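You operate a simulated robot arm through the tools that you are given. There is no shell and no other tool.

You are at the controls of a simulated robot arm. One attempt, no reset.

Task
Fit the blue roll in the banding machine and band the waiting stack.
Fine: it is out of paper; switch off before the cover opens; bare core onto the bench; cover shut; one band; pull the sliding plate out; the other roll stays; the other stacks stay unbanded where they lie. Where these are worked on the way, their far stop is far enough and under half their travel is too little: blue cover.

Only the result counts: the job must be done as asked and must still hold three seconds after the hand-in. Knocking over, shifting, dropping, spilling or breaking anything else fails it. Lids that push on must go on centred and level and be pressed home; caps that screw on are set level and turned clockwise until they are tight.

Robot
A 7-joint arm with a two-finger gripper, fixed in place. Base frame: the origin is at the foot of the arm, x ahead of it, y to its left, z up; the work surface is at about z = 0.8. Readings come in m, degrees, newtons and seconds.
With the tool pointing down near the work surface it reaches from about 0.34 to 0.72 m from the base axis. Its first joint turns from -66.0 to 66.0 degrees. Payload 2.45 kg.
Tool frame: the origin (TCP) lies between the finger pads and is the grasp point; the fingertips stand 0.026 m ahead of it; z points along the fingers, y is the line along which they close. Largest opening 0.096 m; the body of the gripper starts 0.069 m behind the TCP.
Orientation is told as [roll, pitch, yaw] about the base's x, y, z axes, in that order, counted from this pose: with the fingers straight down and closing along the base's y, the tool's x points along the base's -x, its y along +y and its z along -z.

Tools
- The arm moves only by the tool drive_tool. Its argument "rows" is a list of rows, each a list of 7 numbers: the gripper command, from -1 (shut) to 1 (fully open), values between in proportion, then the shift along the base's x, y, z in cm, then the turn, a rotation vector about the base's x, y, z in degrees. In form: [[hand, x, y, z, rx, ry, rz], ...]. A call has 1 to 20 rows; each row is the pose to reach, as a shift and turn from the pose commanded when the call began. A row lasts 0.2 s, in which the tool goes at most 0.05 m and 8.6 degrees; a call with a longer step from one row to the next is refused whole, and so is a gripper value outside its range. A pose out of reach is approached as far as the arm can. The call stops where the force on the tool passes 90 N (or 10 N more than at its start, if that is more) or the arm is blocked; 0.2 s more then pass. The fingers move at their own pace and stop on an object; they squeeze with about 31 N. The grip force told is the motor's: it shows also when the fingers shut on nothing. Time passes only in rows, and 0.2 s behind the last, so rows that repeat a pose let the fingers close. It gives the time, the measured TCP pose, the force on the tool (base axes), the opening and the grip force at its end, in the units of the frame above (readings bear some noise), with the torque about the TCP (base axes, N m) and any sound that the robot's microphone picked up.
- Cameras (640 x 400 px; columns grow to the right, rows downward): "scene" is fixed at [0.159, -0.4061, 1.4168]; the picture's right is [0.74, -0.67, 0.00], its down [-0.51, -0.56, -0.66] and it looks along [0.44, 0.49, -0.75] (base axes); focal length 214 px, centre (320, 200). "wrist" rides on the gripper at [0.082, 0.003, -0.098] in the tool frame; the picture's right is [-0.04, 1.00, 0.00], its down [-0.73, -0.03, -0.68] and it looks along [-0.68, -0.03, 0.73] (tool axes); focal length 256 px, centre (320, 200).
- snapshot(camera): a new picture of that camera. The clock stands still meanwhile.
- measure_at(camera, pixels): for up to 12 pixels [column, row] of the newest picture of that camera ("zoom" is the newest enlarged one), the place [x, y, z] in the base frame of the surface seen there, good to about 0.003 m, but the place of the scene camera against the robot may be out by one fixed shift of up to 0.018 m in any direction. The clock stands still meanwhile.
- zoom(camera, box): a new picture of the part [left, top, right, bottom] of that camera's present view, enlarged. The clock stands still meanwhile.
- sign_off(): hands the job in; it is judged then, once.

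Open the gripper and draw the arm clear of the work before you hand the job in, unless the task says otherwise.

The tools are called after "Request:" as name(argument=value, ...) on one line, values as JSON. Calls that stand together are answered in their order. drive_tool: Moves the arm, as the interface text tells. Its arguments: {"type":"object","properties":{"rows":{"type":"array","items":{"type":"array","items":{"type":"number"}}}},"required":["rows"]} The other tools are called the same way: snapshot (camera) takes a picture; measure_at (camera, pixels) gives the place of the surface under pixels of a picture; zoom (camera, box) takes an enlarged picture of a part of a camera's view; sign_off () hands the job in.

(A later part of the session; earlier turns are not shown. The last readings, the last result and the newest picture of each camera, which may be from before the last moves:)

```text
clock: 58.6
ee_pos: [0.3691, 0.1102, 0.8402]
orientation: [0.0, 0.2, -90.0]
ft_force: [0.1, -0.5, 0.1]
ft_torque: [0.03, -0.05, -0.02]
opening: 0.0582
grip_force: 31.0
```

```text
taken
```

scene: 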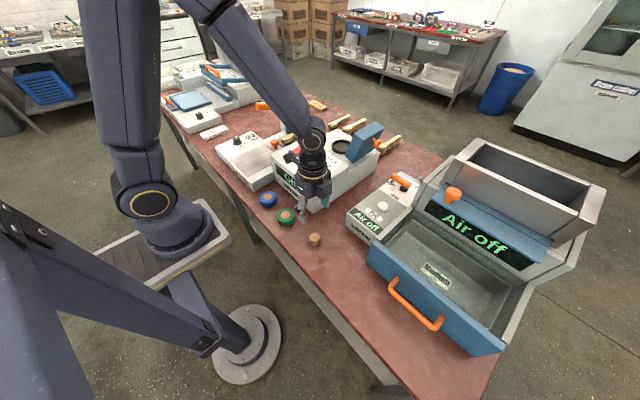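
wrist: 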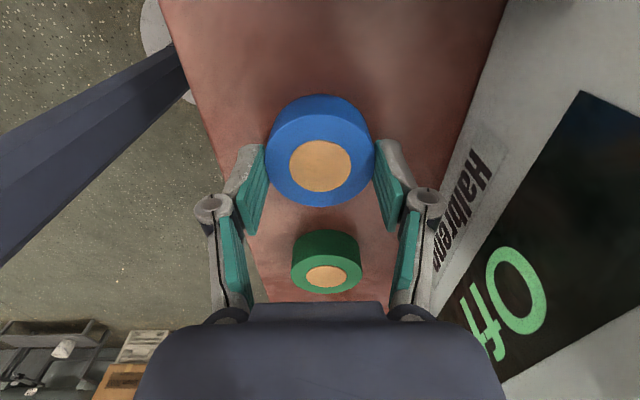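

Roll gripped (opening 0.058). Lifting straight up 16 cm, then carrying it over to above the dish.

Request:
drive_tool(rows=[[-1, 0, 0, 1, 0, 0, 0], [-1, 0, 0, 4, 0, 0, 0], [-1, 0, 0, 8, 0, 0, 0], [-1, 0, 0, 12, 0, 0, 0], [-1, 0, 0, 16, 0, 0, 0], [-1, 4, -0.4, 16.5, 0, 0, 0], [-1, 8.5, -0.9, 16.5, 0, 0, 0], [-1, 13, -1.4, 16.5, 0, 0, 0], [-1, 17.5, -1.9, 16.5, 0, 0, 0], [-1, 22, -2.4, 16.5, 0, 0, 0], [-1, 26.5, -2.9, 16.5, 0, 0, 0], [-1, 30.5, -3.4, 16.5, 0, 0, 0], [-1, 33.2, -3.9, 16, 0, 0, 0], [-1, 34.1, -3.9, 16, 0, 0, 0], [-1, 34.1, -3.9, 15.5, 0, 0, 0]])

Request:
snapshot(camera="wrist")

Request:
zoom(camera="scene", box=[260, 70, 420, 200])

```text
clock: 61.8
ee_pos: [0.7124, 0.0696, 0.996]
orientation: [-0.1, 0.2, -90.0]
ft_force: [-0.5, 0.5, 0.5]
ft_torque: [0.0, -0.01, -0.01]
opening: 0.0582
grip_force: 31.3
```

```text
taken
```

wrist: 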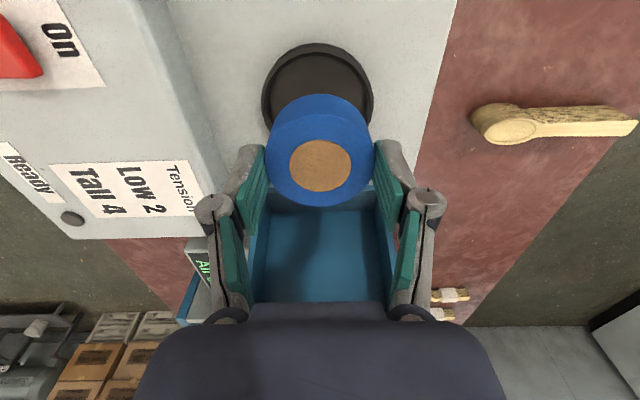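

```text
3.08 times, centred on (340, 135) of scene
```

zoom: 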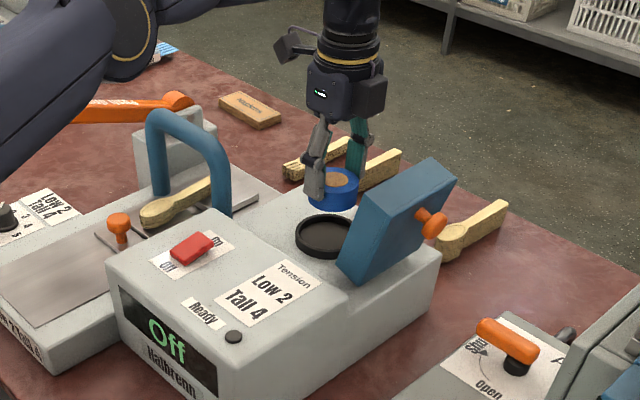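

The roll hangs above the dish. I re-measure the rim to check the centring.

Request:
measure_at(camera="wrist", pixels=[[266, 95], [369, 95], [317, 51], [266, 85], [368, 80], [320, 165], [295, 165], [346, 165], [320, 145], [320, 188]])

Request:
zoom(camera="wrist", box=[240, 30, 400, 130])

```text
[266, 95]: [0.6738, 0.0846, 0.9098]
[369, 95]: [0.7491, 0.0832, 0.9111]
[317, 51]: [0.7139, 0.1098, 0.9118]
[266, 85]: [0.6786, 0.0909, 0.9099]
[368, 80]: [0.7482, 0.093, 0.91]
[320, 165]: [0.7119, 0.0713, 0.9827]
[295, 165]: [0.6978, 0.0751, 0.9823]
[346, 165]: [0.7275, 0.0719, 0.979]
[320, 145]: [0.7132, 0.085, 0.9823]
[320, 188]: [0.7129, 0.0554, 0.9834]
```

```text
4.00 times, centred on (320, 80) of wrist
```

zoom: 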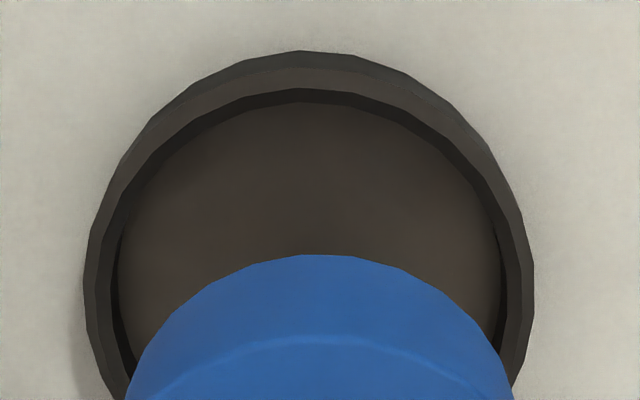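

Roll centre (0.712,0.071) matches the dish centre (0.7115,0.0715). Lowering into the dish in small steps.

Request:
drive_tool(rows=[[-1, 0, 0, -2, 0, 0, 0], [-1, 0, 0, -3.5, 0, 0, 0], [-1, 0, 0, -4.4, 0, 0, 0], [-1, 0, 0, -4.9, 0, 0, 0], [-1, 0, 0, -5.2, 0, 0, 0], [-1, 0, 0, -5.2, 0, 0, 0]])

Request:
snapshot(camera="wrist")

```text
clock: 63.2
ee_pos: [0.7131, 0.0695, 0.9432]
orientation: [-0.1, 0.1, -90.0]
ft_force: [0.1, 1.0, -1.1]
ft_torque: [0.05, 0.01, 0.03]
opening: 0.0582
grip_force: 31.3
```

```text
taken
```

wrist: 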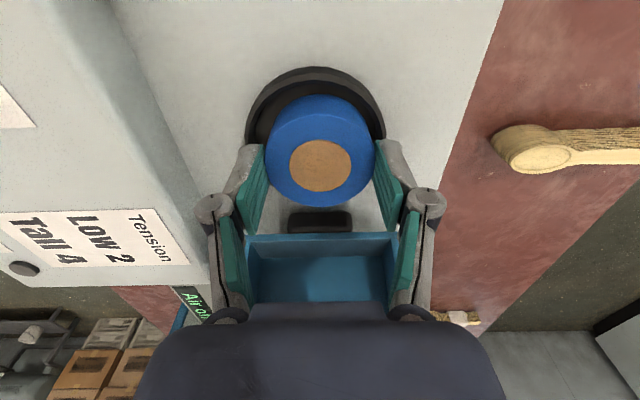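

No contact yet at z≈0.943. Lowering the last few millimetres while watching the force.

Request:
drive_tool(rows=[[-1, 0, 0, -0.15, 0, 0, 0], [-1, 0, 0, -0.25, 0, 0, 0], [-1, 0, 0, -0.25, 0, 0, 0]])

Request:
drive_tool(rows=[[-1, 0, 0, -0.1, 0, 0, 0], [-1, 0, 0, -0.2, 0, 0, 0], [-1, 0, 0, -0.2, 0, 0, 0]])

```text
clock: 64.0
ee_pos: [0.7124, 0.0695, 0.941]
orientation: [-0.1, 0.1, -90.0]
ft_force: [-0.3, 0.0, -0.7]
ft_torque: [0.0, 0.01, 0.0]
opening: 0.058
grip_force: 30.6
```

```text
clock: 64.8
ee_pos: [0.712, 0.0699, 0.9402]
orientation: [0.2, 0.2, -90.1]
ft_force: [-5.0, -0.1, 18.3]
ft_torque: [0.02, 0.22, 0.04]
opening: 0.0584
grip_force: 31.0
```

Contact at TCP z 0.940 (18 N up), consistent with the roll resting on the dish floor. Releasing and lifting off.

Request:
drive_tool(rows=[[-1, 0, 0, 0.1, 0, 0, 0], [0.3, 0, 0, 0.1, 0, 0, 0], [0.6, 0, 0, 0.1, 0, 0, 0], [0.6, 0, 0, 0.1, 0, 0, 0], [0.6, 0, 0, 2, 0, 0, 0], [0.6, 0, 0, 5, 0, 0, 0], [0.6, -1, 2, 7, 0, 0, 0], [0.6, -3, 5, 9, 0, 0, 0], [0.6, -4, 7.5, 10, 0, 0, 0]])

Request:
snapshot(camera="wrist")

Request:
zoom(camera="scene", box=[300, 100, 400, 180])

```text
clock: 66.8
ee_pos: [0.6735, 0.147, 1.0362]
orientation: [-0.2, 0.0, -89.9]
ft_force: [-0.5, 0.4, -1.3]
ft_torque: [-0.03, -0.01, 0.02]
opening: 0.0769
grip_force: 0.0
```

```text
taken
```

wrist: 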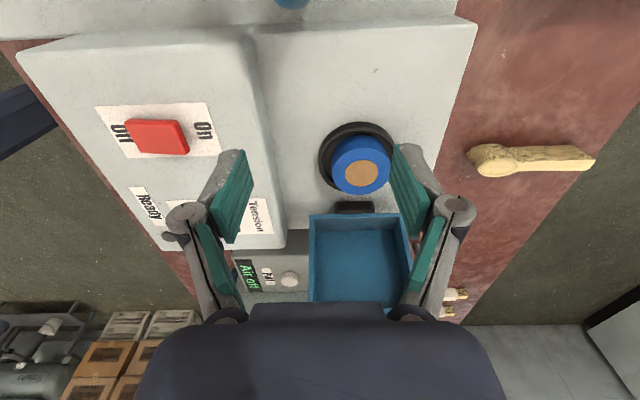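

```text
5.00 times, centred on (350, 140) of scene
```

zoom: 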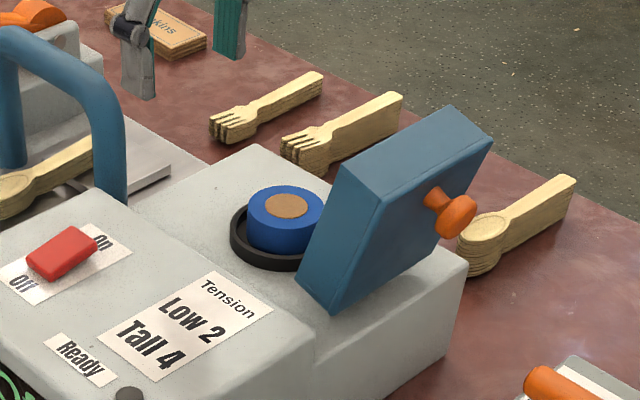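

The roll sits in the dish. Checking its level and centring by measurement before closing the cover.

Request:
zoom(camera="wrist", box=[300, 100, 430, 220])

Request:
measure_at(camera="wrist", pixels=[[361, 174], [337, 165], [386, 165], [361, 157], [361, 190], [323, 150], [394, 148], [357, 126], [320, 222], [400, 222], [330, 290], [390, 290]])

```text
3.33 times, centred on (365, 160) of wrist
```

zoom: 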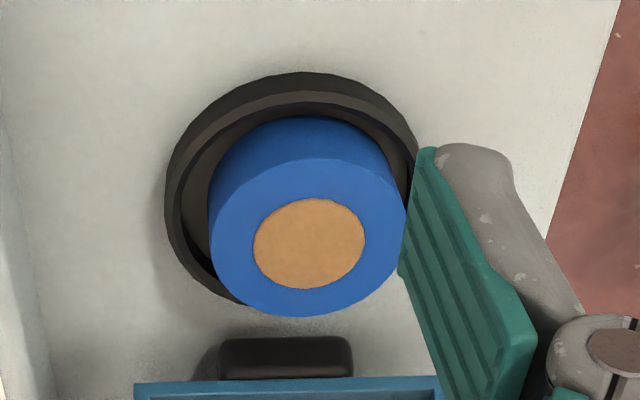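

```text
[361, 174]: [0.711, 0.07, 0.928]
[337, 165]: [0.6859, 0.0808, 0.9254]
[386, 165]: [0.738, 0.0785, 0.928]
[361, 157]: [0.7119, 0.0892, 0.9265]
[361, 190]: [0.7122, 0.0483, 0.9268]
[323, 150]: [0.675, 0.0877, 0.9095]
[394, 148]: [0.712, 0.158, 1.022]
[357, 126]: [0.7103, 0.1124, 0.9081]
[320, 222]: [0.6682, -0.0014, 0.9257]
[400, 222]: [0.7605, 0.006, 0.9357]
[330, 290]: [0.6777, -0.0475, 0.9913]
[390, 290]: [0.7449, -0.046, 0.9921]
```

The roll lies flat and centred (top 0.927 all around). To close the cover I'll push it from behind (-y side) with the fingers straddling the knob; first I check obstacle heights there.

Request:
measure_at(camera="scene", pixels=[[400, 178], [406, 182], [398, 190], [376, 143], [372, 128], [360, 130], [383, 125], [410, 170], [372, 190], [345, 205]])

Request:
zoom(camera="scene", box=[330, 110, 430, 210])

```text
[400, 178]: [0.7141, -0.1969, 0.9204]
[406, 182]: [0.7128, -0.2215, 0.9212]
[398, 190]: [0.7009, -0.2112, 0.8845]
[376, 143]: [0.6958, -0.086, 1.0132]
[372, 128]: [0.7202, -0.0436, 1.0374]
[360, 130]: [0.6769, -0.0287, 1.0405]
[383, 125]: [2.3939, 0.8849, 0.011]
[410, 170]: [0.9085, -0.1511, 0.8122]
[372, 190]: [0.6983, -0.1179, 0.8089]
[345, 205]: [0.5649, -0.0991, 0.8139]
```

```text
4.00 times, centred on (380, 160) of scene
```

zoom: 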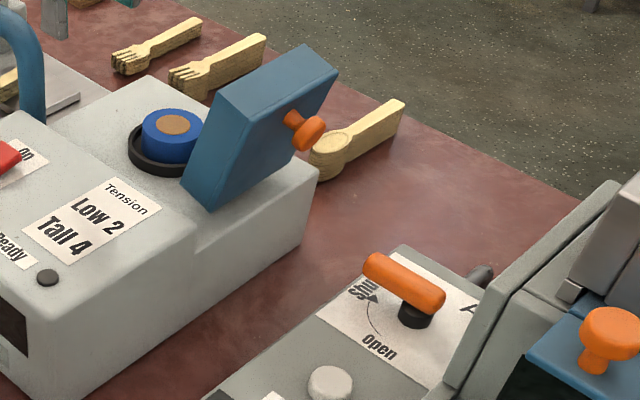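

Behind the cover there is only bench; the air lever is farther at y≈-0.18. I close the fingers and go around in front of the cover to a spot behind it at y≈-0.125.

Request:
drive_tool(rows=[[-1, -2.5, -3.5, 1.5, 0, 0, 0], [-1, -5, -7.3, 3, 0, 0, 0], [-1, -7, -11.3, 4, 0, 0, 0], [-1, -7, -15.9, 4, 0, 0, 0], [-1, -7, -20.5, 4, 0, 0, 0], [-1, -7, -25, 4, 0, 0, 0], [-1, -7, -27.1, 4, 0, 0, 0], [-1, -7, -27.1, 0, 0, 0, 0], [-1, -7, -27.1, -4.3, 0, 0, 0], [-1, -4, -27.1, -4.3, 0, 0, 0], [-1, 0, -27.1, -4.3, 0, 0, 0], [-1, 0, -27.1, -4.3, 0, 0, 0]])

Request:
snapshot(camera="wrist")

Request:
zoom(camera="scene", box=[310, 80, 430, 190])

```text
clock: 69.4
ee_pos: [0.674, -0.1277, 0.9921]
orientation: [-0.1, 0.2, -90.0]
ft_force: [-0.4, -0.2, 0.5]
ft_torque: [0.01, 0.01, -0.02]
opening: 0.0
grip_force: 28.1
```

```text
taken
```

wrist: 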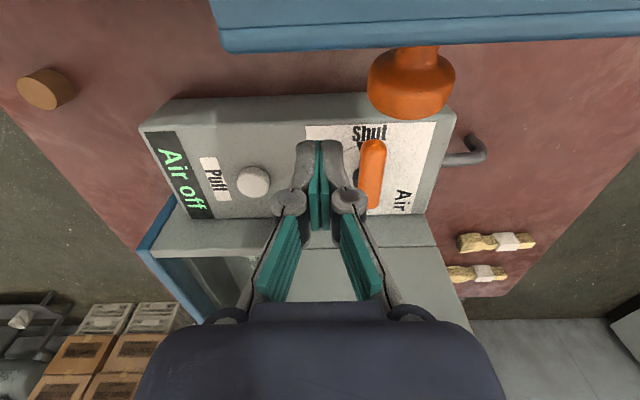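

```text
3.64 times, centred on (370, 135) of scene
```

zoom: 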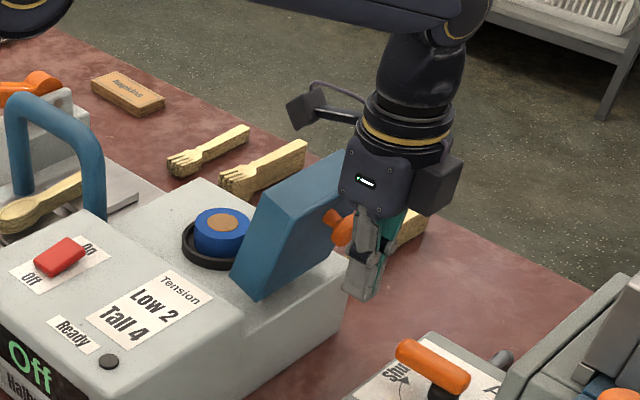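

The closed fingers are behind the leaning cover, left of its knob. Pushing in +y slowly to swing the cover over.

Request:
drive_tool(rows=[[-1, 0, 1.5, 0, 0, 0, 0], [-1, 0, 3, 0, 0, 0, 0], [-1, 0, 4, 0, 0, 0, 0], [-1, 0, 5, 0, 0, 0, 0], [-1, 0, 6, 0, 0, 0, 0], [-1, 0, 7, 0, 0, 0, 0]])

Request:
snapshot(camera="wrist")

Request:
zoom(camera="scene", box=[310, 80, 430, 190])

```text
clock: 70.8
ee_pos: [0.6738, -0.0567, 0.9973]
orientation: [0.0, 0.0, -90.0]
ft_force: [-1.4, -4.5, 9.1]
ft_torque: [0.19, -0.04, 0.12]
opening: 0.0062
grip_force: 28.6
```

```text
taken
```

wrist: 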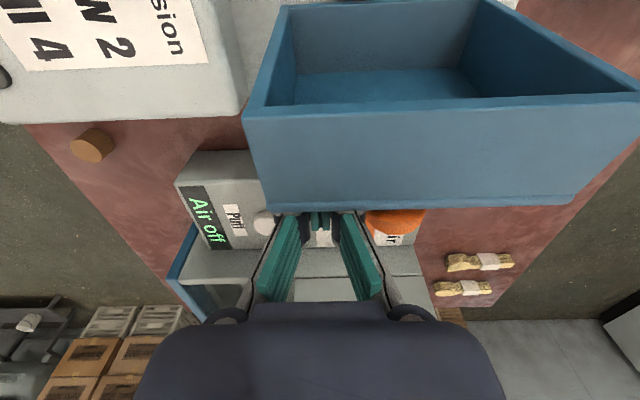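

```text
3.64 times, centred on (370, 135) of scene
```

zoom: 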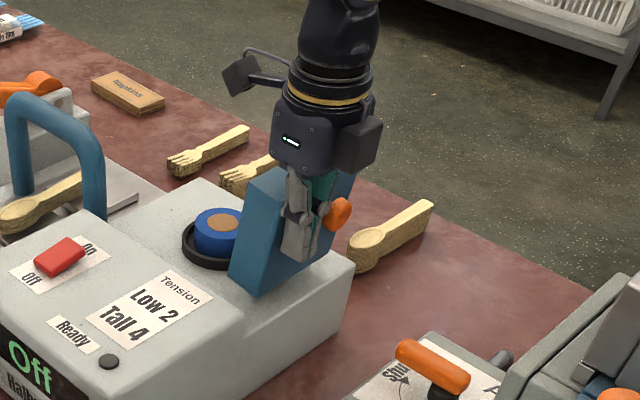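

The cover is being pushed upright with small force. Continuing to push past vertical.

Request:
drive_tool(rows=[[-1, 0, 1, 0, 0, 0, 0], [-1, 0, 2, 0, 0, 0, 0], [-1, 0, 3, 0, 0, 0, 0], [-1, 0, 4, 0, 0, 0, 0]])

Request:
snapshot(camera="wrist")

Request:
zoom(camera="scene", box=[310, 80, 430, 190])

```text
clock: 71.8
ee_pos: [0.6734, -0.013, 0.9942]
orientation: [-0.2, 0.3, -90.0]
ft_force: [0.1, 0.6, -0.2]
ft_torque: [0.0, -0.02, -0.02]
opening: 0.0
grip_force: 28.5
```

```text
taken
```

wrist: 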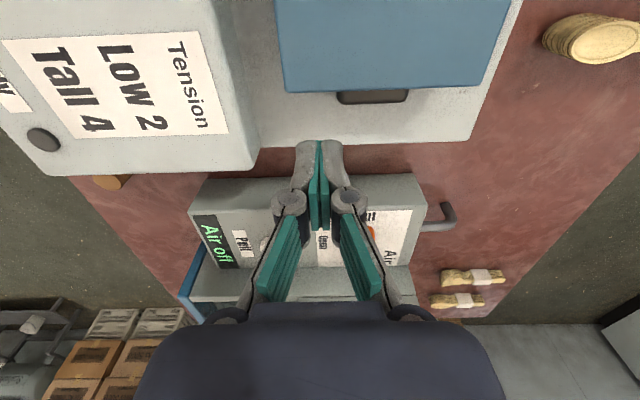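

```text
3.64 times, centred on (370, 135) of scene
```

zoom: 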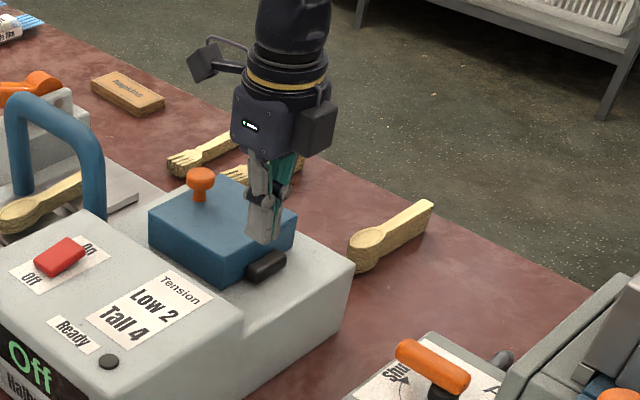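

The cover dropped shut. Measuring whether its top is level at z≈0.94.

Request:
measure_at(camera="wrist", pixels=[[300, 20], [480, 20], [390, 20], [300, 80], [470, 75], [390, 50]])

Request:
drive_tool(rows=[[-1, -3, 0, 2, 0, 0, 0], [-1, -5, 2, 5, 0, 0, 0], [-1, -7, 5, 6, 0, 0, 0], [-1, -9, 9, 6, 0, 0, 0], [-1, -11, 13, 6, 0, 0, 0], [-1, -12, 16, 6, 0, 0, 0], [-1, -12, 16, 6, 0, 0, 0]])

Request:
snapshot(camera="wrist")

```text
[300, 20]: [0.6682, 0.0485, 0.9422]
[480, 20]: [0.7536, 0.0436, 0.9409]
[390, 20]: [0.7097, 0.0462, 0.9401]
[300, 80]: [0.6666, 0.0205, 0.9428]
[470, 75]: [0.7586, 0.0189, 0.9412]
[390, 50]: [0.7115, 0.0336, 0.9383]
```

```text
clock: 73.4
ee_pos: [0.5484, 0.1441, 1.0564]
orientation: [-0.2, 0.2, -90.0]
ft_force: [0.5, 0.0, 0.4]
ft_torque: [0.0, -0.01, -0.01]
opening: 0.0
grip_force: 28.8
```

```text
taken
```

wrist: 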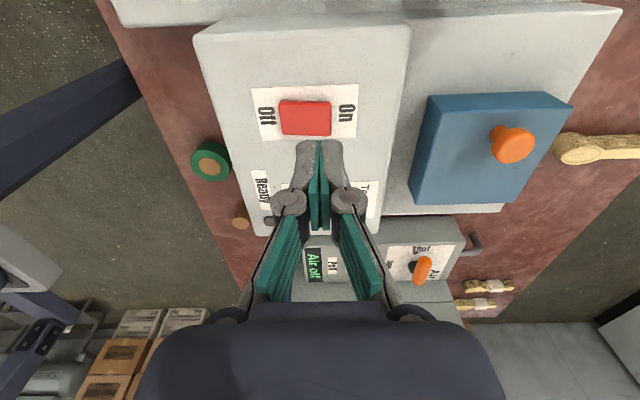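

The cover lies flat (z≈0.94). Now the switch: measuring the rocker at (305,118) from here.

Request:
measure_at(camera="wrist", pixels=[[284, 118], [326, 118], [305, 118], [320, 118], [295, 105], [295, 132], [347, 118]])

Request:
drive_tool(rows=[[-1, 0.5, -1, -2, 0, 0, 0], [-1, 0.6, -1.9, -4, 0, 0, 0], [-1, 0.6, -1.9, -6.4, 0, 0, 0], [-1, 0.6, -1.9, -6.4, 0, 0, 0]])

Request:
snapshot(camera="wrist")

```text
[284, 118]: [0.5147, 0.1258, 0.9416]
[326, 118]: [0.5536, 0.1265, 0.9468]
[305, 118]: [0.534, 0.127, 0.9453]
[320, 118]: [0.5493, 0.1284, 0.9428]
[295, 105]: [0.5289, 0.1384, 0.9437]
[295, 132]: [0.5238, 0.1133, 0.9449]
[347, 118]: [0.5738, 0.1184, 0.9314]
```

```text
clock: 74.4
ee_pos: [0.5574, 0.126, 0.9904]
orientation: [-0.1, 0.1, -89.9]
ft_force: [-0.9, 0.0, 0.4]
ft_torque: [0.01, -0.03, -0.01]
opening: 0.0
grip_force: 28.2
```

```text
taken
```

wrist: 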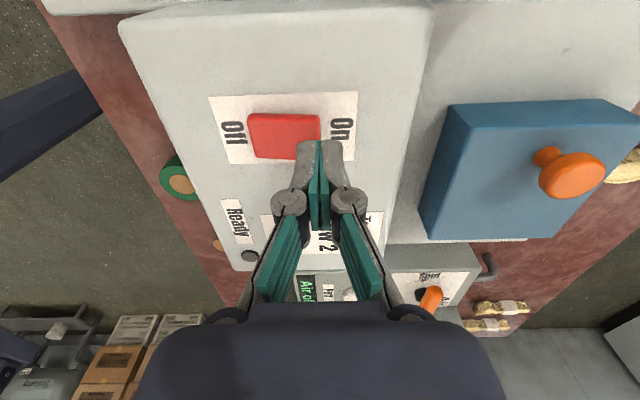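

Fingertips are above the On end of the rocker (right end at (320,135)). Pressing down in small steps.

Request:
drive_tool(rows=[[-1, 0, -0.1, -1, 0, 0, 0], [-1, 0, -0.1, -1.6, 0, 0, 0], [-1, 0, -0.1, -2.0, 0, 0, 0], [-1, 0, -0.1, -2.3, 0, 0, 0], [-1, 0, -0.1, -2.5, 0, 0, 0]])

Request:
zoom(camera="scene", box=[250, 110, 400, 220])

```text
clock: 75.6
ee_pos: [0.5568, 0.125, 0.967]
orientation: [-0.2, 0.1, -89.9]
ft_force: [0.2, -0.7, -0.5]
ft_torque: [-0.02, 0.0, -0.01]
opening: 0.0
grip_force: 28.5
```

```text
3.64 times, centred on (325, 165) of scene
```

zoom: 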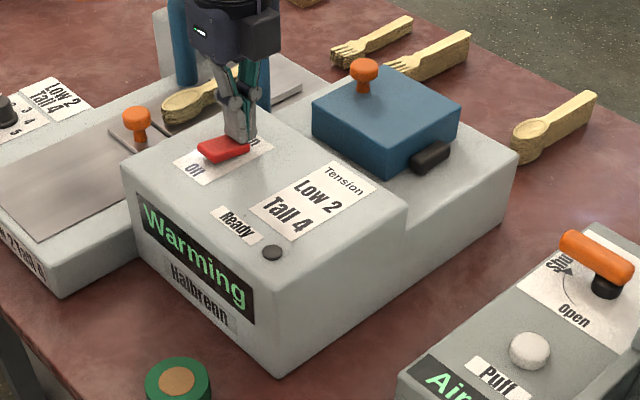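

The display reads "Warming". While it warms up, I lift off, turn the tool back to yaw 0, and move left to view the dial, stack, and lever.

Request:
drive_tool(rows=[[-1, 0, 0, 5, 0, 0, 0], [-1, 0, 0, 9.5, 0, 0, 0], [-1, -1, 1, 12, 0, 0, 8], [-1, -2, 3, 14, 0, 0, 16], [-1, -3, 5, 14, 0, 0, 24], [-1, -4, 7.5, 14, 0, 0, 32], [-1, -5, 10, 14, 0, 0, 40], [-1, -6, 12.5, 14, 0, 0, 48], [-1, -7, 15, 14, 0, 0, 56], [-1, -8, 17.5, 14, 0, 0, 64], [-1, -9, 20, 14, 0, 0, 72], [-1, -10, 22, 14, 0, 0, 80], [-1, -11, 24, 14, 0, 0, 88], [-1, -12, 25, 14, 0, 0, 90], [-1, -12, 25, 14, 0, 0, 90]])

Request:
snapshot(camera="wrist")

Request:
snapshot(camera="scene")

```text
clock: 78.8
ee_pos: [0.4367, 0.3762, 1.1061]
orientation: [-0.1, 0.1, 0.1]
ft_force: [-0.6, 0.3, -0.7]
ft_torque: [0.02, -0.01, 0.03]
opening: 0.0001
grip_force: 28.2
```

```text
taken
```

wrist: 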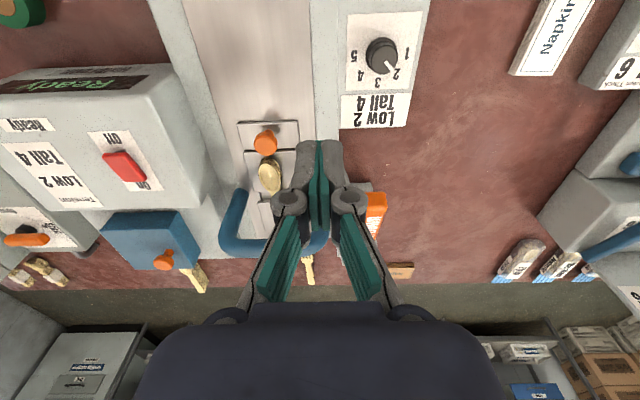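

```text
taken
```

scene: 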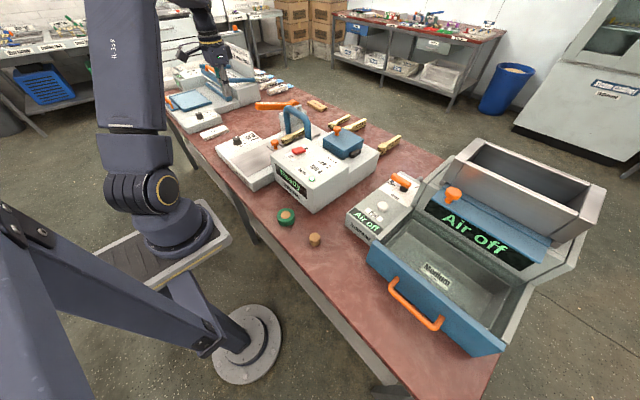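

The display now appears to read "Ready". Zooming on the display, the dial, and the lever.

Request:
zoom(camera="scene", box=[250, 90, 380, 215])

Request:
zoom(camera="wrist", box=[330, 0, 440, 140])

Request:
zoom(camera="wrist", box=[200, 110, 420, 290])

Request:
measure_at(camera="wrist", pixels=[[378, 198], [376, 210], [374, 225], [372, 235], [265, 142], [268, 178], [250, 240], [384, 60], [400, 268], [368, 186]])

```text
3.20 times, centred on (315, 152) of scene
```

zoom: 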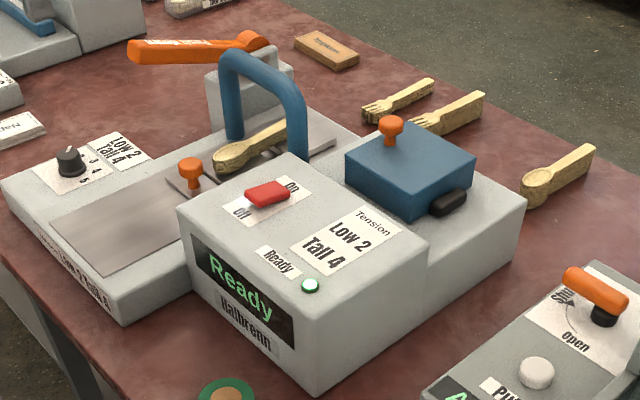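

```text
2.86 times, centred on (385, 70) of wrist
```

zoom: 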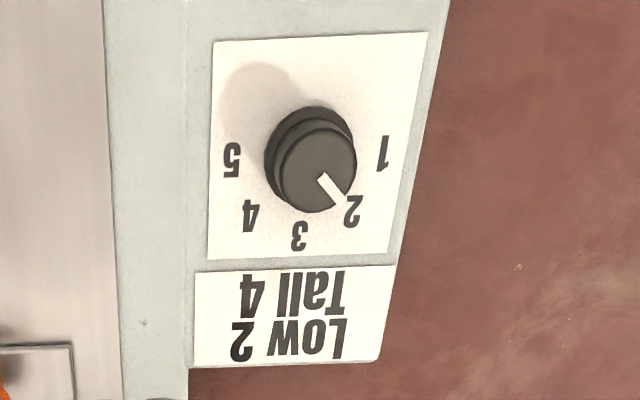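

```text
2.22 times, centred on (310, 200) of wrist
```

zoom: 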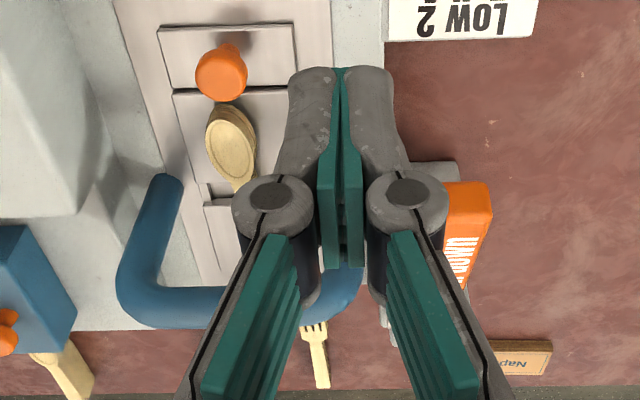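

```text
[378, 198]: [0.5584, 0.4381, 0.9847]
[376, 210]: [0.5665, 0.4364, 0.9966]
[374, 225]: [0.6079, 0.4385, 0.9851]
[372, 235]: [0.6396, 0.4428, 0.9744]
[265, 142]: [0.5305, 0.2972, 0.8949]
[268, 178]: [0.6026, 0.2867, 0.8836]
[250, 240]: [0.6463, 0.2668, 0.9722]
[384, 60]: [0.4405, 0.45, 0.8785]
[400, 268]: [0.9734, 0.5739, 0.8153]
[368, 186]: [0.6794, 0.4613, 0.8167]
```

Display "Ready", lamp green, dial at 2. I shift right so the fingers do not block the lever, to measure it precisely.

Request:
drive_tool(rows=[[-1, 0, -4, 0, 0, 0, 0], [-1, 0, -8, 0, 0, 0, 0], [-1, 0, -8, 0, 0, 0, 0]])

Request:
snapshot(camera="wrist")

Request:
zoom(camera="wrist", box=[370, 140, 480, 270])

```text
clock: 79.6
ee_pos: [0.4385, 0.2948, 1.106]
orientation: [-0.2, 0.1, 0.0]
ft_force: [0.5, 0.9, -0.3]
ft_torque: [-0.02, 0.01, -0.01]
opening: 0.0
grip_force: 28.4
```

```text
taken
```

wrist: 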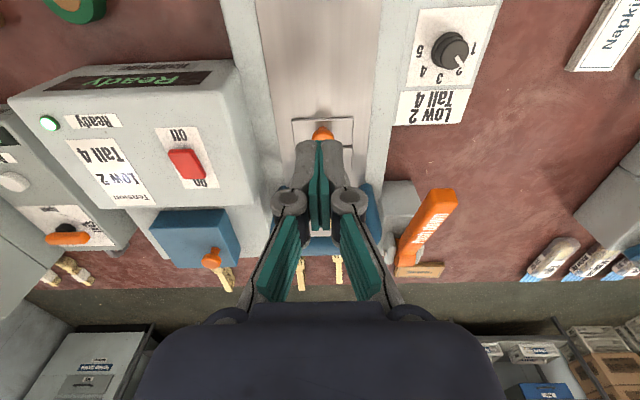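

```text
3.08 times, centred on (425, 205) of wrist
```

zoom: 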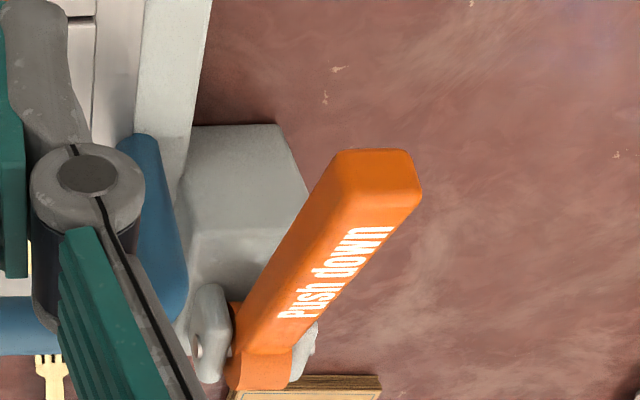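

The lever is clear now. Measuring its tip, edges, and pivot.

Request:
measure_at(camera="zoom", pixels=[[375, 205], [335, 205], [408, 205], [375, 170], [355, 230], [320, 270], [290, 320], [260, 370], [345, 170], [405, 170], [220, 150], [210, 330]])

```text
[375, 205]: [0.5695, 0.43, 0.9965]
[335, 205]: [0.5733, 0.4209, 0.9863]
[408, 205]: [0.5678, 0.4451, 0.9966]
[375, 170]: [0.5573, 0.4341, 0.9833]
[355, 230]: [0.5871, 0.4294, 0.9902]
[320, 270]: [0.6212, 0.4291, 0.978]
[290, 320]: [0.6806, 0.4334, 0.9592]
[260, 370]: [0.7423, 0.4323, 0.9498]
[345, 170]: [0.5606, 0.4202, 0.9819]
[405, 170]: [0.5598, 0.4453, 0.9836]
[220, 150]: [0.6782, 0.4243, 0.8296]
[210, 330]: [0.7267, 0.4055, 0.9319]
```

Lever tip top is at (0.565,0.433,0.997), front face x 0.558, pivot near x 0.745. I approach with closed fingers to just above the tip.

Request:
drive_tool(rows=[[-1, 2, 4, -1, 0, 0, 0], [-1, 4, 8, -2, 0, 0, 0], [-1, 5.5, 12, -3, 0, 0, 0], [-1, 7.5, 13.8, -4.5, 0, 0, 0], [-1, 10, 13.8, -5.8, 0, 0, 0], [-1, 12, 13.8, -6.3, 0, 0, 0], [-1, 12, 13.8, -6.3, 0, 0, 0]])

Request:
snapshot(camera="wrist")

Request:
zoom(camera="scene", box=[220, 60, 340, 160])

```text
clock: 81.2
ee_pos: [0.548, 0.4217, 1.0408]
orientation: [-0.2, 0.2, 0.0]
ft_force: [0.3, 0.1, -0.1]
ft_torque: [-0.01, 0.03, 0.0]
opening: 0.0
grip_force: 28.5
out of reach, approached as far as the arm can: row 6, 7
```

```text
taken
```

wrist: 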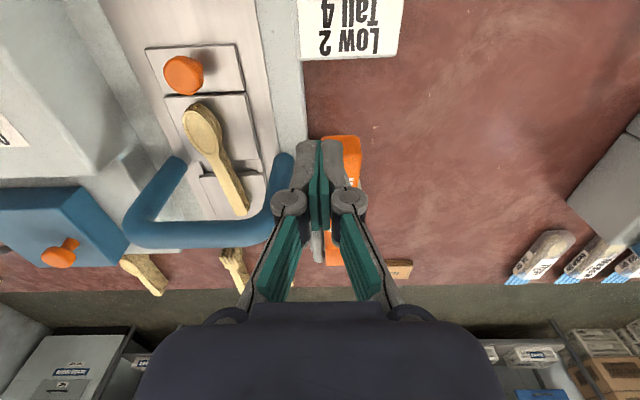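

```text
4.00 times, centred on (280, 110) of scene
```

zoom: 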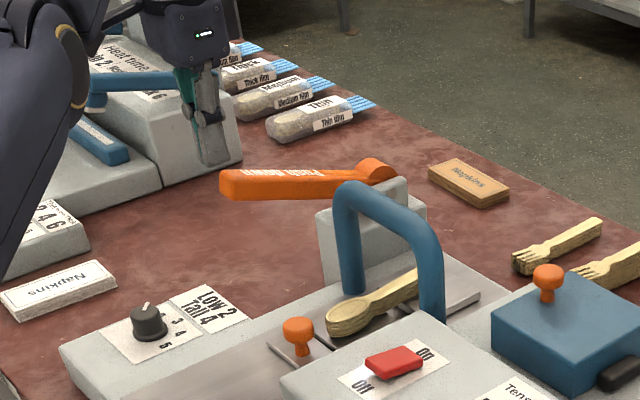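

The arm hit its reach limit at (0.548,0.422,1.041), just short of the lever. I back inward first to be sure that the arm still responds.

Request:
drive_tool(rows=[[-1, -1, -0.8, 0, 0, 0, 0], [-1, -2.5, -2, 0, 0, 0, 0], [-1, -4, -3.2, 0, 0, 0, 0]])

Request:
snapshot(camera="scene")

```text
clock: 82.0
ee_pos: [0.5098, 0.3891, 1.0423]
orientation: [-0.1, 0.1, 0.0]
ft_force: [0.4, 0.1, -0.4]
ft_torque: [-0.02, 0.0, 0.03]
opening: 0.0
grip_force: 28.4
```

```text
taken
```

scene: 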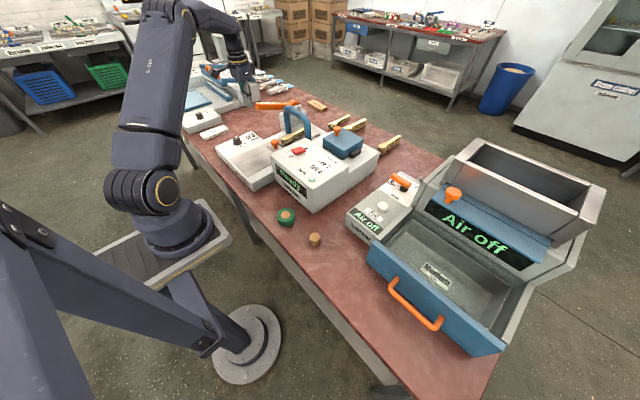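

The arm responds normally here. I tilt the fingers 20° outward (toward +x) to gain reach and move above the lever tip.

Request:
drive_tool(rows=[[-1, 0, 0, 1, 0, -7, 0], [-1, 0, 0, 1, 0, -14, 0], [-1, 0, 0, 1, 0, -20, 0], [-1, 2.5, 2.2, 1, 0, -20, 0], [-1, 5.2, 4.36, 0.6, 0, -20, 0], [-1, 5.2, 4.36, 0.6, 0, -20, 0]])

Request:
snapshot(camera="wrist")

Request:
zoom(camera="scene", box=[220, 60, 340, 160])

```text
clock: 83.4
ee_pos: [0.5612, 0.4331, 1.0504]
orientation: [-0.1, -19.9, 0.1]
ft_force: [-0.1, -0.1, -0.8]
ft_torque: [0.02, 0.0, 0.01]
opening: 0.0
grip_force: 28.2
```

```text
taken
```

wrist: 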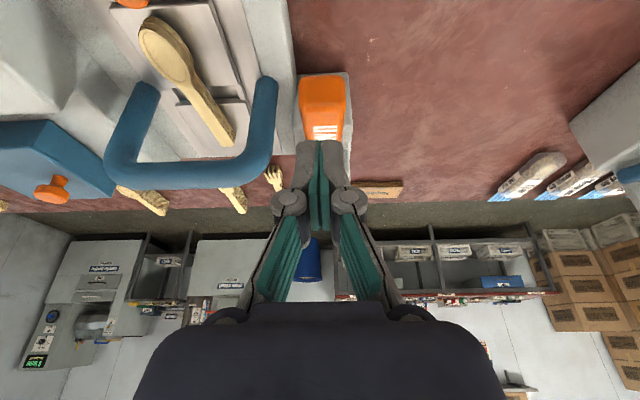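

```text
4.00 times, centred on (280, 110) of scene
```

zoom: 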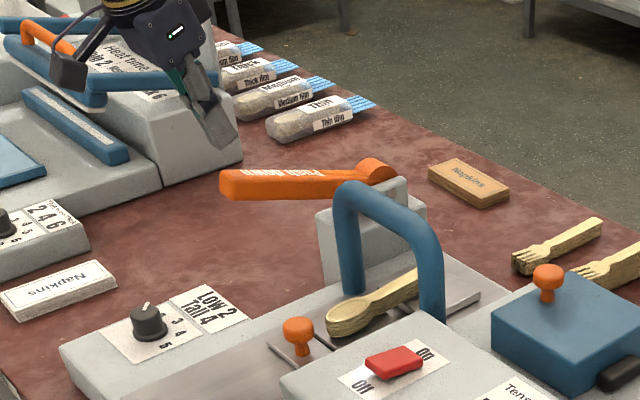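

The fingers are aligned with the lever tip (322,95). Lowering to contact and starting the single press, checking after ~2 cm of travel.

Request:
drive_tool(rows=[[-1, 0, 0, -2, 0, 0, 0], [-1, 0, 0, -3, 0, 0, 0], [-1, -0.1, 0, -4, 0, 0, 0], [-1, -0.3, 0, -5, 0, 0, 0]])

Request:
zoom(camera="scene", box=[220, 60, 340, 160])

Request:
snapshot(camera="wrist")

```text
clock: 84.4
ee_pos: [0.5593, 0.4336, 0.9987]
orientation: [-0.1, -20.0, 0.0]
ft_force: [0.8, 1.0, 4.7]
ft_torque: [0.07, 0.0, 0.0]
opening: 0.0059
grip_force: 28.2
```

```text
4.00 times, centred on (280, 110) of scene
```

zoom: 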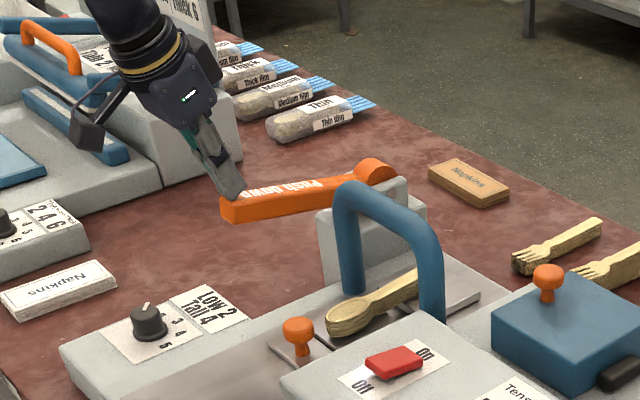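

```text
taken
```

wrist: 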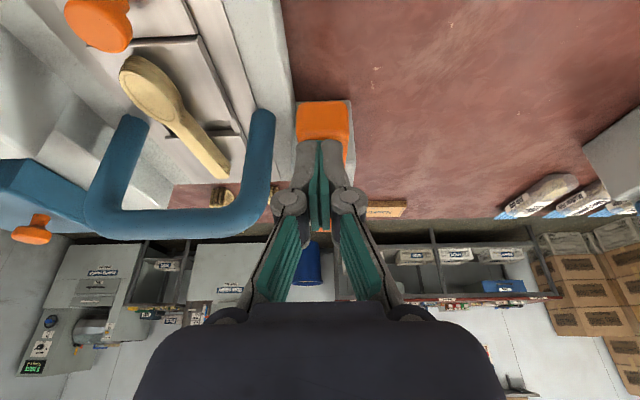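

The lever follows with ~5 N. Continuing the same downward stroke.

Request:
drive_tool(rows=[[-1, -0.2, 0, -1, 0, 0, 0], [-1, -0.35, 0, -2, 0, 0, 0], [-1, -0.45, 0, -3, 0, 0, 0], [-1, -0.5, 0, -4, 0, 0, 0]])

Request:
zoom(camera="scene", box=[220, 60, 340, 160])

```text
clock: 85.4
ee_pos: [0.56, 0.4377, 0.9791]
orientation: [1.1, -21.2, -0.3]
ft_force: [2.0, 2.8, 11.2]
ft_torque: [0.03, -0.04, -0.01]
opening: 0.0001
grip_force: 28.8
stopped in row 4: the force on the tool passed its limit at 95 N (the readings are from after the stop); the commanded pose is now the measured one
```

```text
4.00 times, centred on (280, 110) of scene
```

zoom: 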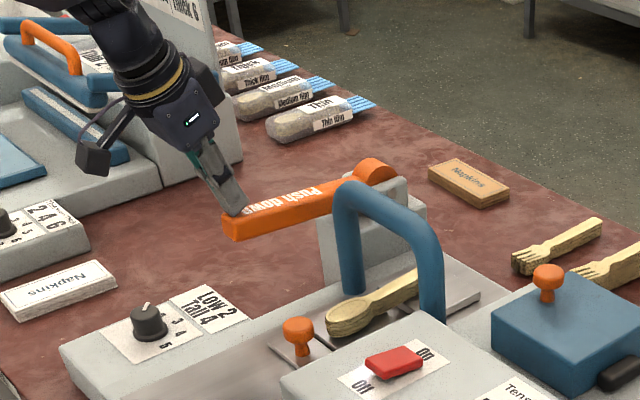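

The lever hit its lower stop (95 N). Checking the display and the stack for a band.

Request:
zoom(camera="scene", box=[250, 120, 350, 215])

Request:
zoom(camera="scene", box=[275, 110, 325, 150])

Request:
snapshot(camera="wrist")

```text
4.21 times, centred on (300, 168) of scene
```

zoom: 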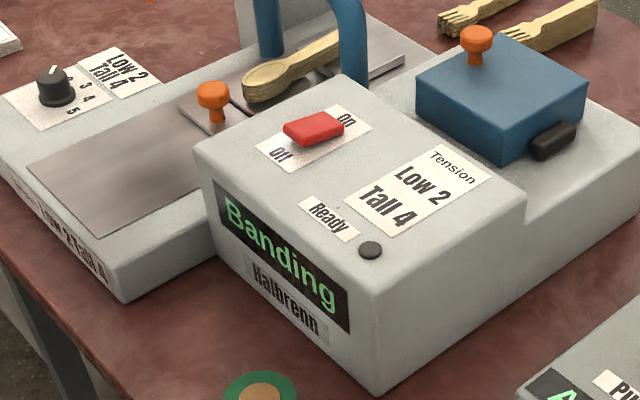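

```text
10.00 times, centred on (300, 130) of scene
```

zoom: 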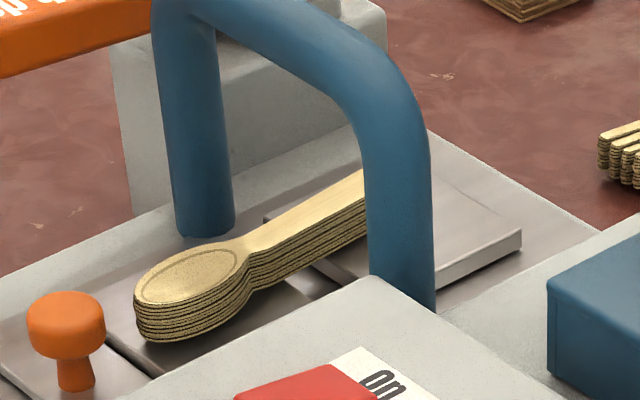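

```text
taken
```

wrist: 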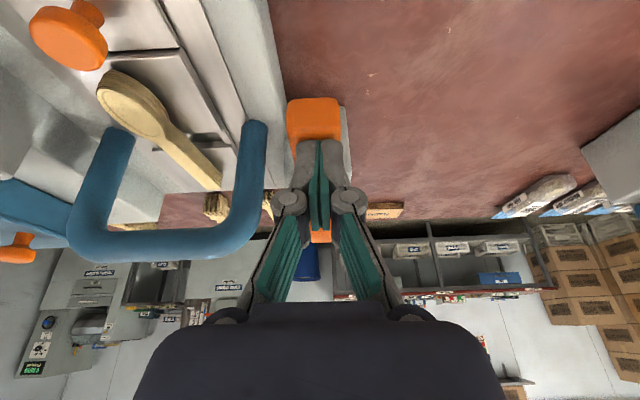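

The display reads "Banding". I hold the lever down and let time pass, then re-check.

Request:
drive_tool(rows=[[-1, 0, 0, 0, 0, 0, 0], [-1, 0, 0, 0, 0, 0, 0], [-1, 0, 0, 0, 0, 0, 0], [-1, 0, 0, 0, 0, 0, 0]])

Request:
zoom(camera="scene", box=[250, 100, 350, 215])

```text
clock: 86.4
ee_pos: [0.561, 0.437, 0.9781]
orientation: [1.0, -21.3, -0.4]
ft_force: [7.4, 7.0, 22.3]
ft_torque: [0.15, -0.18, 0.01]
opening: 0.0061
grip_force: 28.6
```

```text
3.48 times, centred on (300, 158) of scene
```

zoom: 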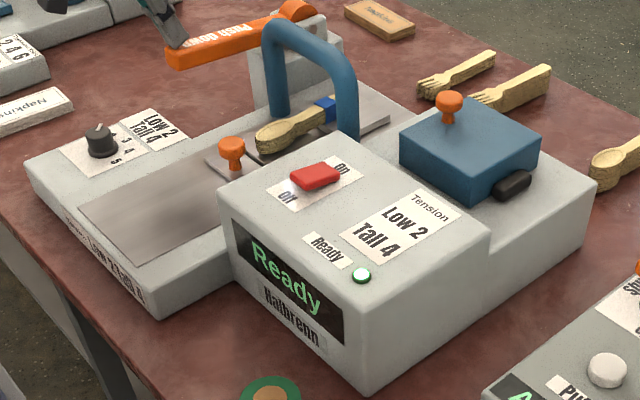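

A blue band is on the stack and the display reads "Ready" again. Releasing the lever by retreating up along the tool axis.

Request:
drive_tool(rows=[[-1, -0.3, 0, 1, 0, 0, 0], [-1, -0.7, 0, 2.5, 0, 0, 0], [-1, -1.4, 0, 5, 0, 0, 0], [-1, -3, 0, 8, 0, 0, 0], [-1, -5, -2, 9, 0, 5, 0], [-1, -7, -5, 9, 0, 12, 0], [-1, -8.5, -9, 9, 0, 19, 0], [-1, -9.5, -13, 9, -1, 21, 0.4], [-1, -10, -16, 9, -1, 21, 0.4]])

Request:
snapshot(camera="wrist")

Request:
snapshot(camera="scene")

```text
clock: 88.4
ee_pos: [0.4596, 0.2778, 1.0652]
orientation: [-0.1, 0.1, 0.3]
ft_force: [0.4, -0.6, 0.1]
ft_torque: [-0.01, -0.02, 0.0]
opening: 0.0002
grip_force: 28.0
```

```text
taken
```

wrist: 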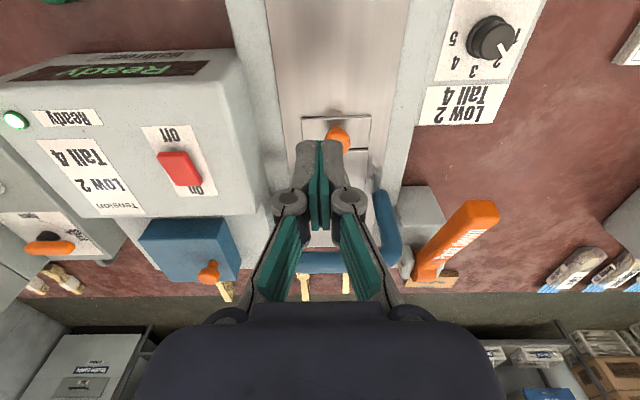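

```text
taken
```

scene: 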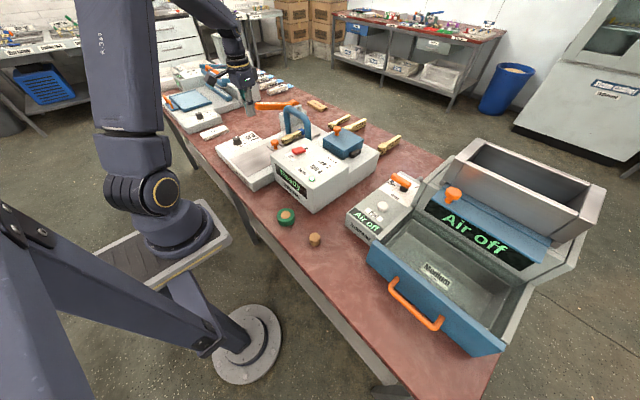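

The lever is back up and the machine is Ready. Now the sliding plate: I open the fingers partly and move above its orange knob near (0.535,0.292).

Request:
drive_tool(rows=[[0.2, 0, 0, 0, 0, 0, -0.3], [0.2, 2, 0.5, -2, 0, 0, -0.3], [0.2, 4, 1, -4, 0, 0, -0.3], [0.2, 5.5, 1.4, -6, 0, 0, -0.3], [0.2, 5.5, 1.4, -6, 0, 0, -0.3]])

Request:
snapshot(camera="wrist")

```text
clock: 89.6
ee_pos: [0.5129, 0.2901, 1.0057]
orientation: [-0.4, 0.0, 0.0]
ft_force: [0.5, -0.4, -0.4]
ft_torque: [-0.01, 0.01, -0.02]
opening: 0.0573
grip_force: 0.2
```

```text
taken
```

wrist: 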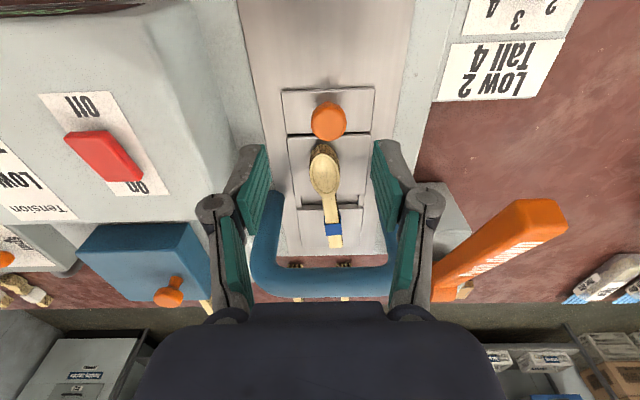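

The knob is at (329,120), the banded stack behind it with a blue band at (333,229). Measuring knob, plate, and channel ends.

Request:
zoom(camera="wrist", box=[240, 60, 420, 270])

Request:
measure_at(camera="wrist", pixels=[[329, 122], [314, 120], [344, 120], [329, 108], [329, 135], [288, 95], [370, 95], [300, 120], [325, 150], [328, 190], [334, 228], [334, 244]])

Request:
measure_at(camera="scene", pixels=[[230, 155], [245, 175], [258, 150], [240, 160], [270, 146], [222, 150], [250, 188]])

```text
1.90 times, centred on (330, 165) of wrist
```

zoom: 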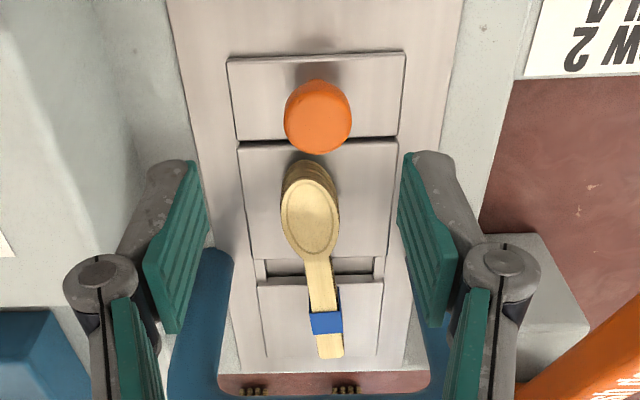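

```text
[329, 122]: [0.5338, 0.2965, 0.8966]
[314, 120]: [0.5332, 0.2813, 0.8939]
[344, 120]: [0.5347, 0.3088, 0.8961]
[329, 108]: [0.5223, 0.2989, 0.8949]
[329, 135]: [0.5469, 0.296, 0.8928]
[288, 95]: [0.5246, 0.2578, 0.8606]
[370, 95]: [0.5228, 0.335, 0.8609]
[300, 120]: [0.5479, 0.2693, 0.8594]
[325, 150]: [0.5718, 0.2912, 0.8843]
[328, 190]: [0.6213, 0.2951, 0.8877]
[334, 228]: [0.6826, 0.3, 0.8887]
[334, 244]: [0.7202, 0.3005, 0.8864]
```

```text
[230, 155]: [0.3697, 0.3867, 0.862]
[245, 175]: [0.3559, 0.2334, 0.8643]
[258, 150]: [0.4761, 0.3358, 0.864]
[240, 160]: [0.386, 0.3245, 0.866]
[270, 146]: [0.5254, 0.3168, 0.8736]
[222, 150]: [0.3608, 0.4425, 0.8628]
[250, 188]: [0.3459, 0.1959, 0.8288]
```

Knob centre ≈(0.534,0.295), top z 0.8965. Descending around it with open fingers.

Request:
drive_tool(rows=[[0.2, 1, 0.2, -3, 0.2, 0, 0], [0.2, 2, 0.4, -6, 0.3, 0, 0], [0.2, 2, 0.4, -9, 0.3, 0, 0], [0.2, 2, 0.4, -11.2, 0.3, 0, 0], [0.2, 2, 0.4, -11.2, 0.3, 0, 0]])

Request:
snapshot(camera="wrist")

```text
clock: 90.8
ee_pos: [0.5343, 0.2941, 0.8915]
orientation: [0.1, 0.0, 0.1]
ft_force: [0.4, -0.2, 0.5]
ft_torque: [0.03, 0.02, 0.04]
opening: 0.0576
grip_force: 0.2
```

```text
taken
```

wrist: 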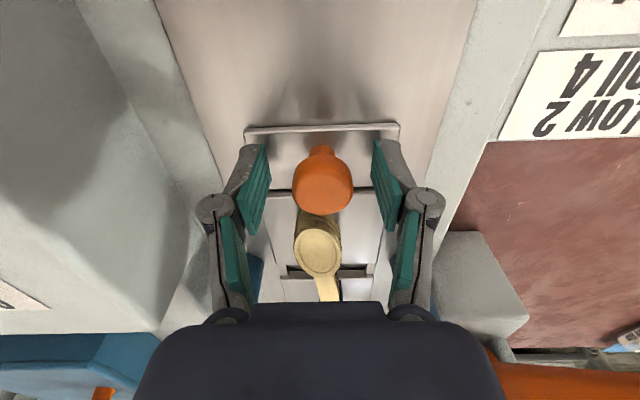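

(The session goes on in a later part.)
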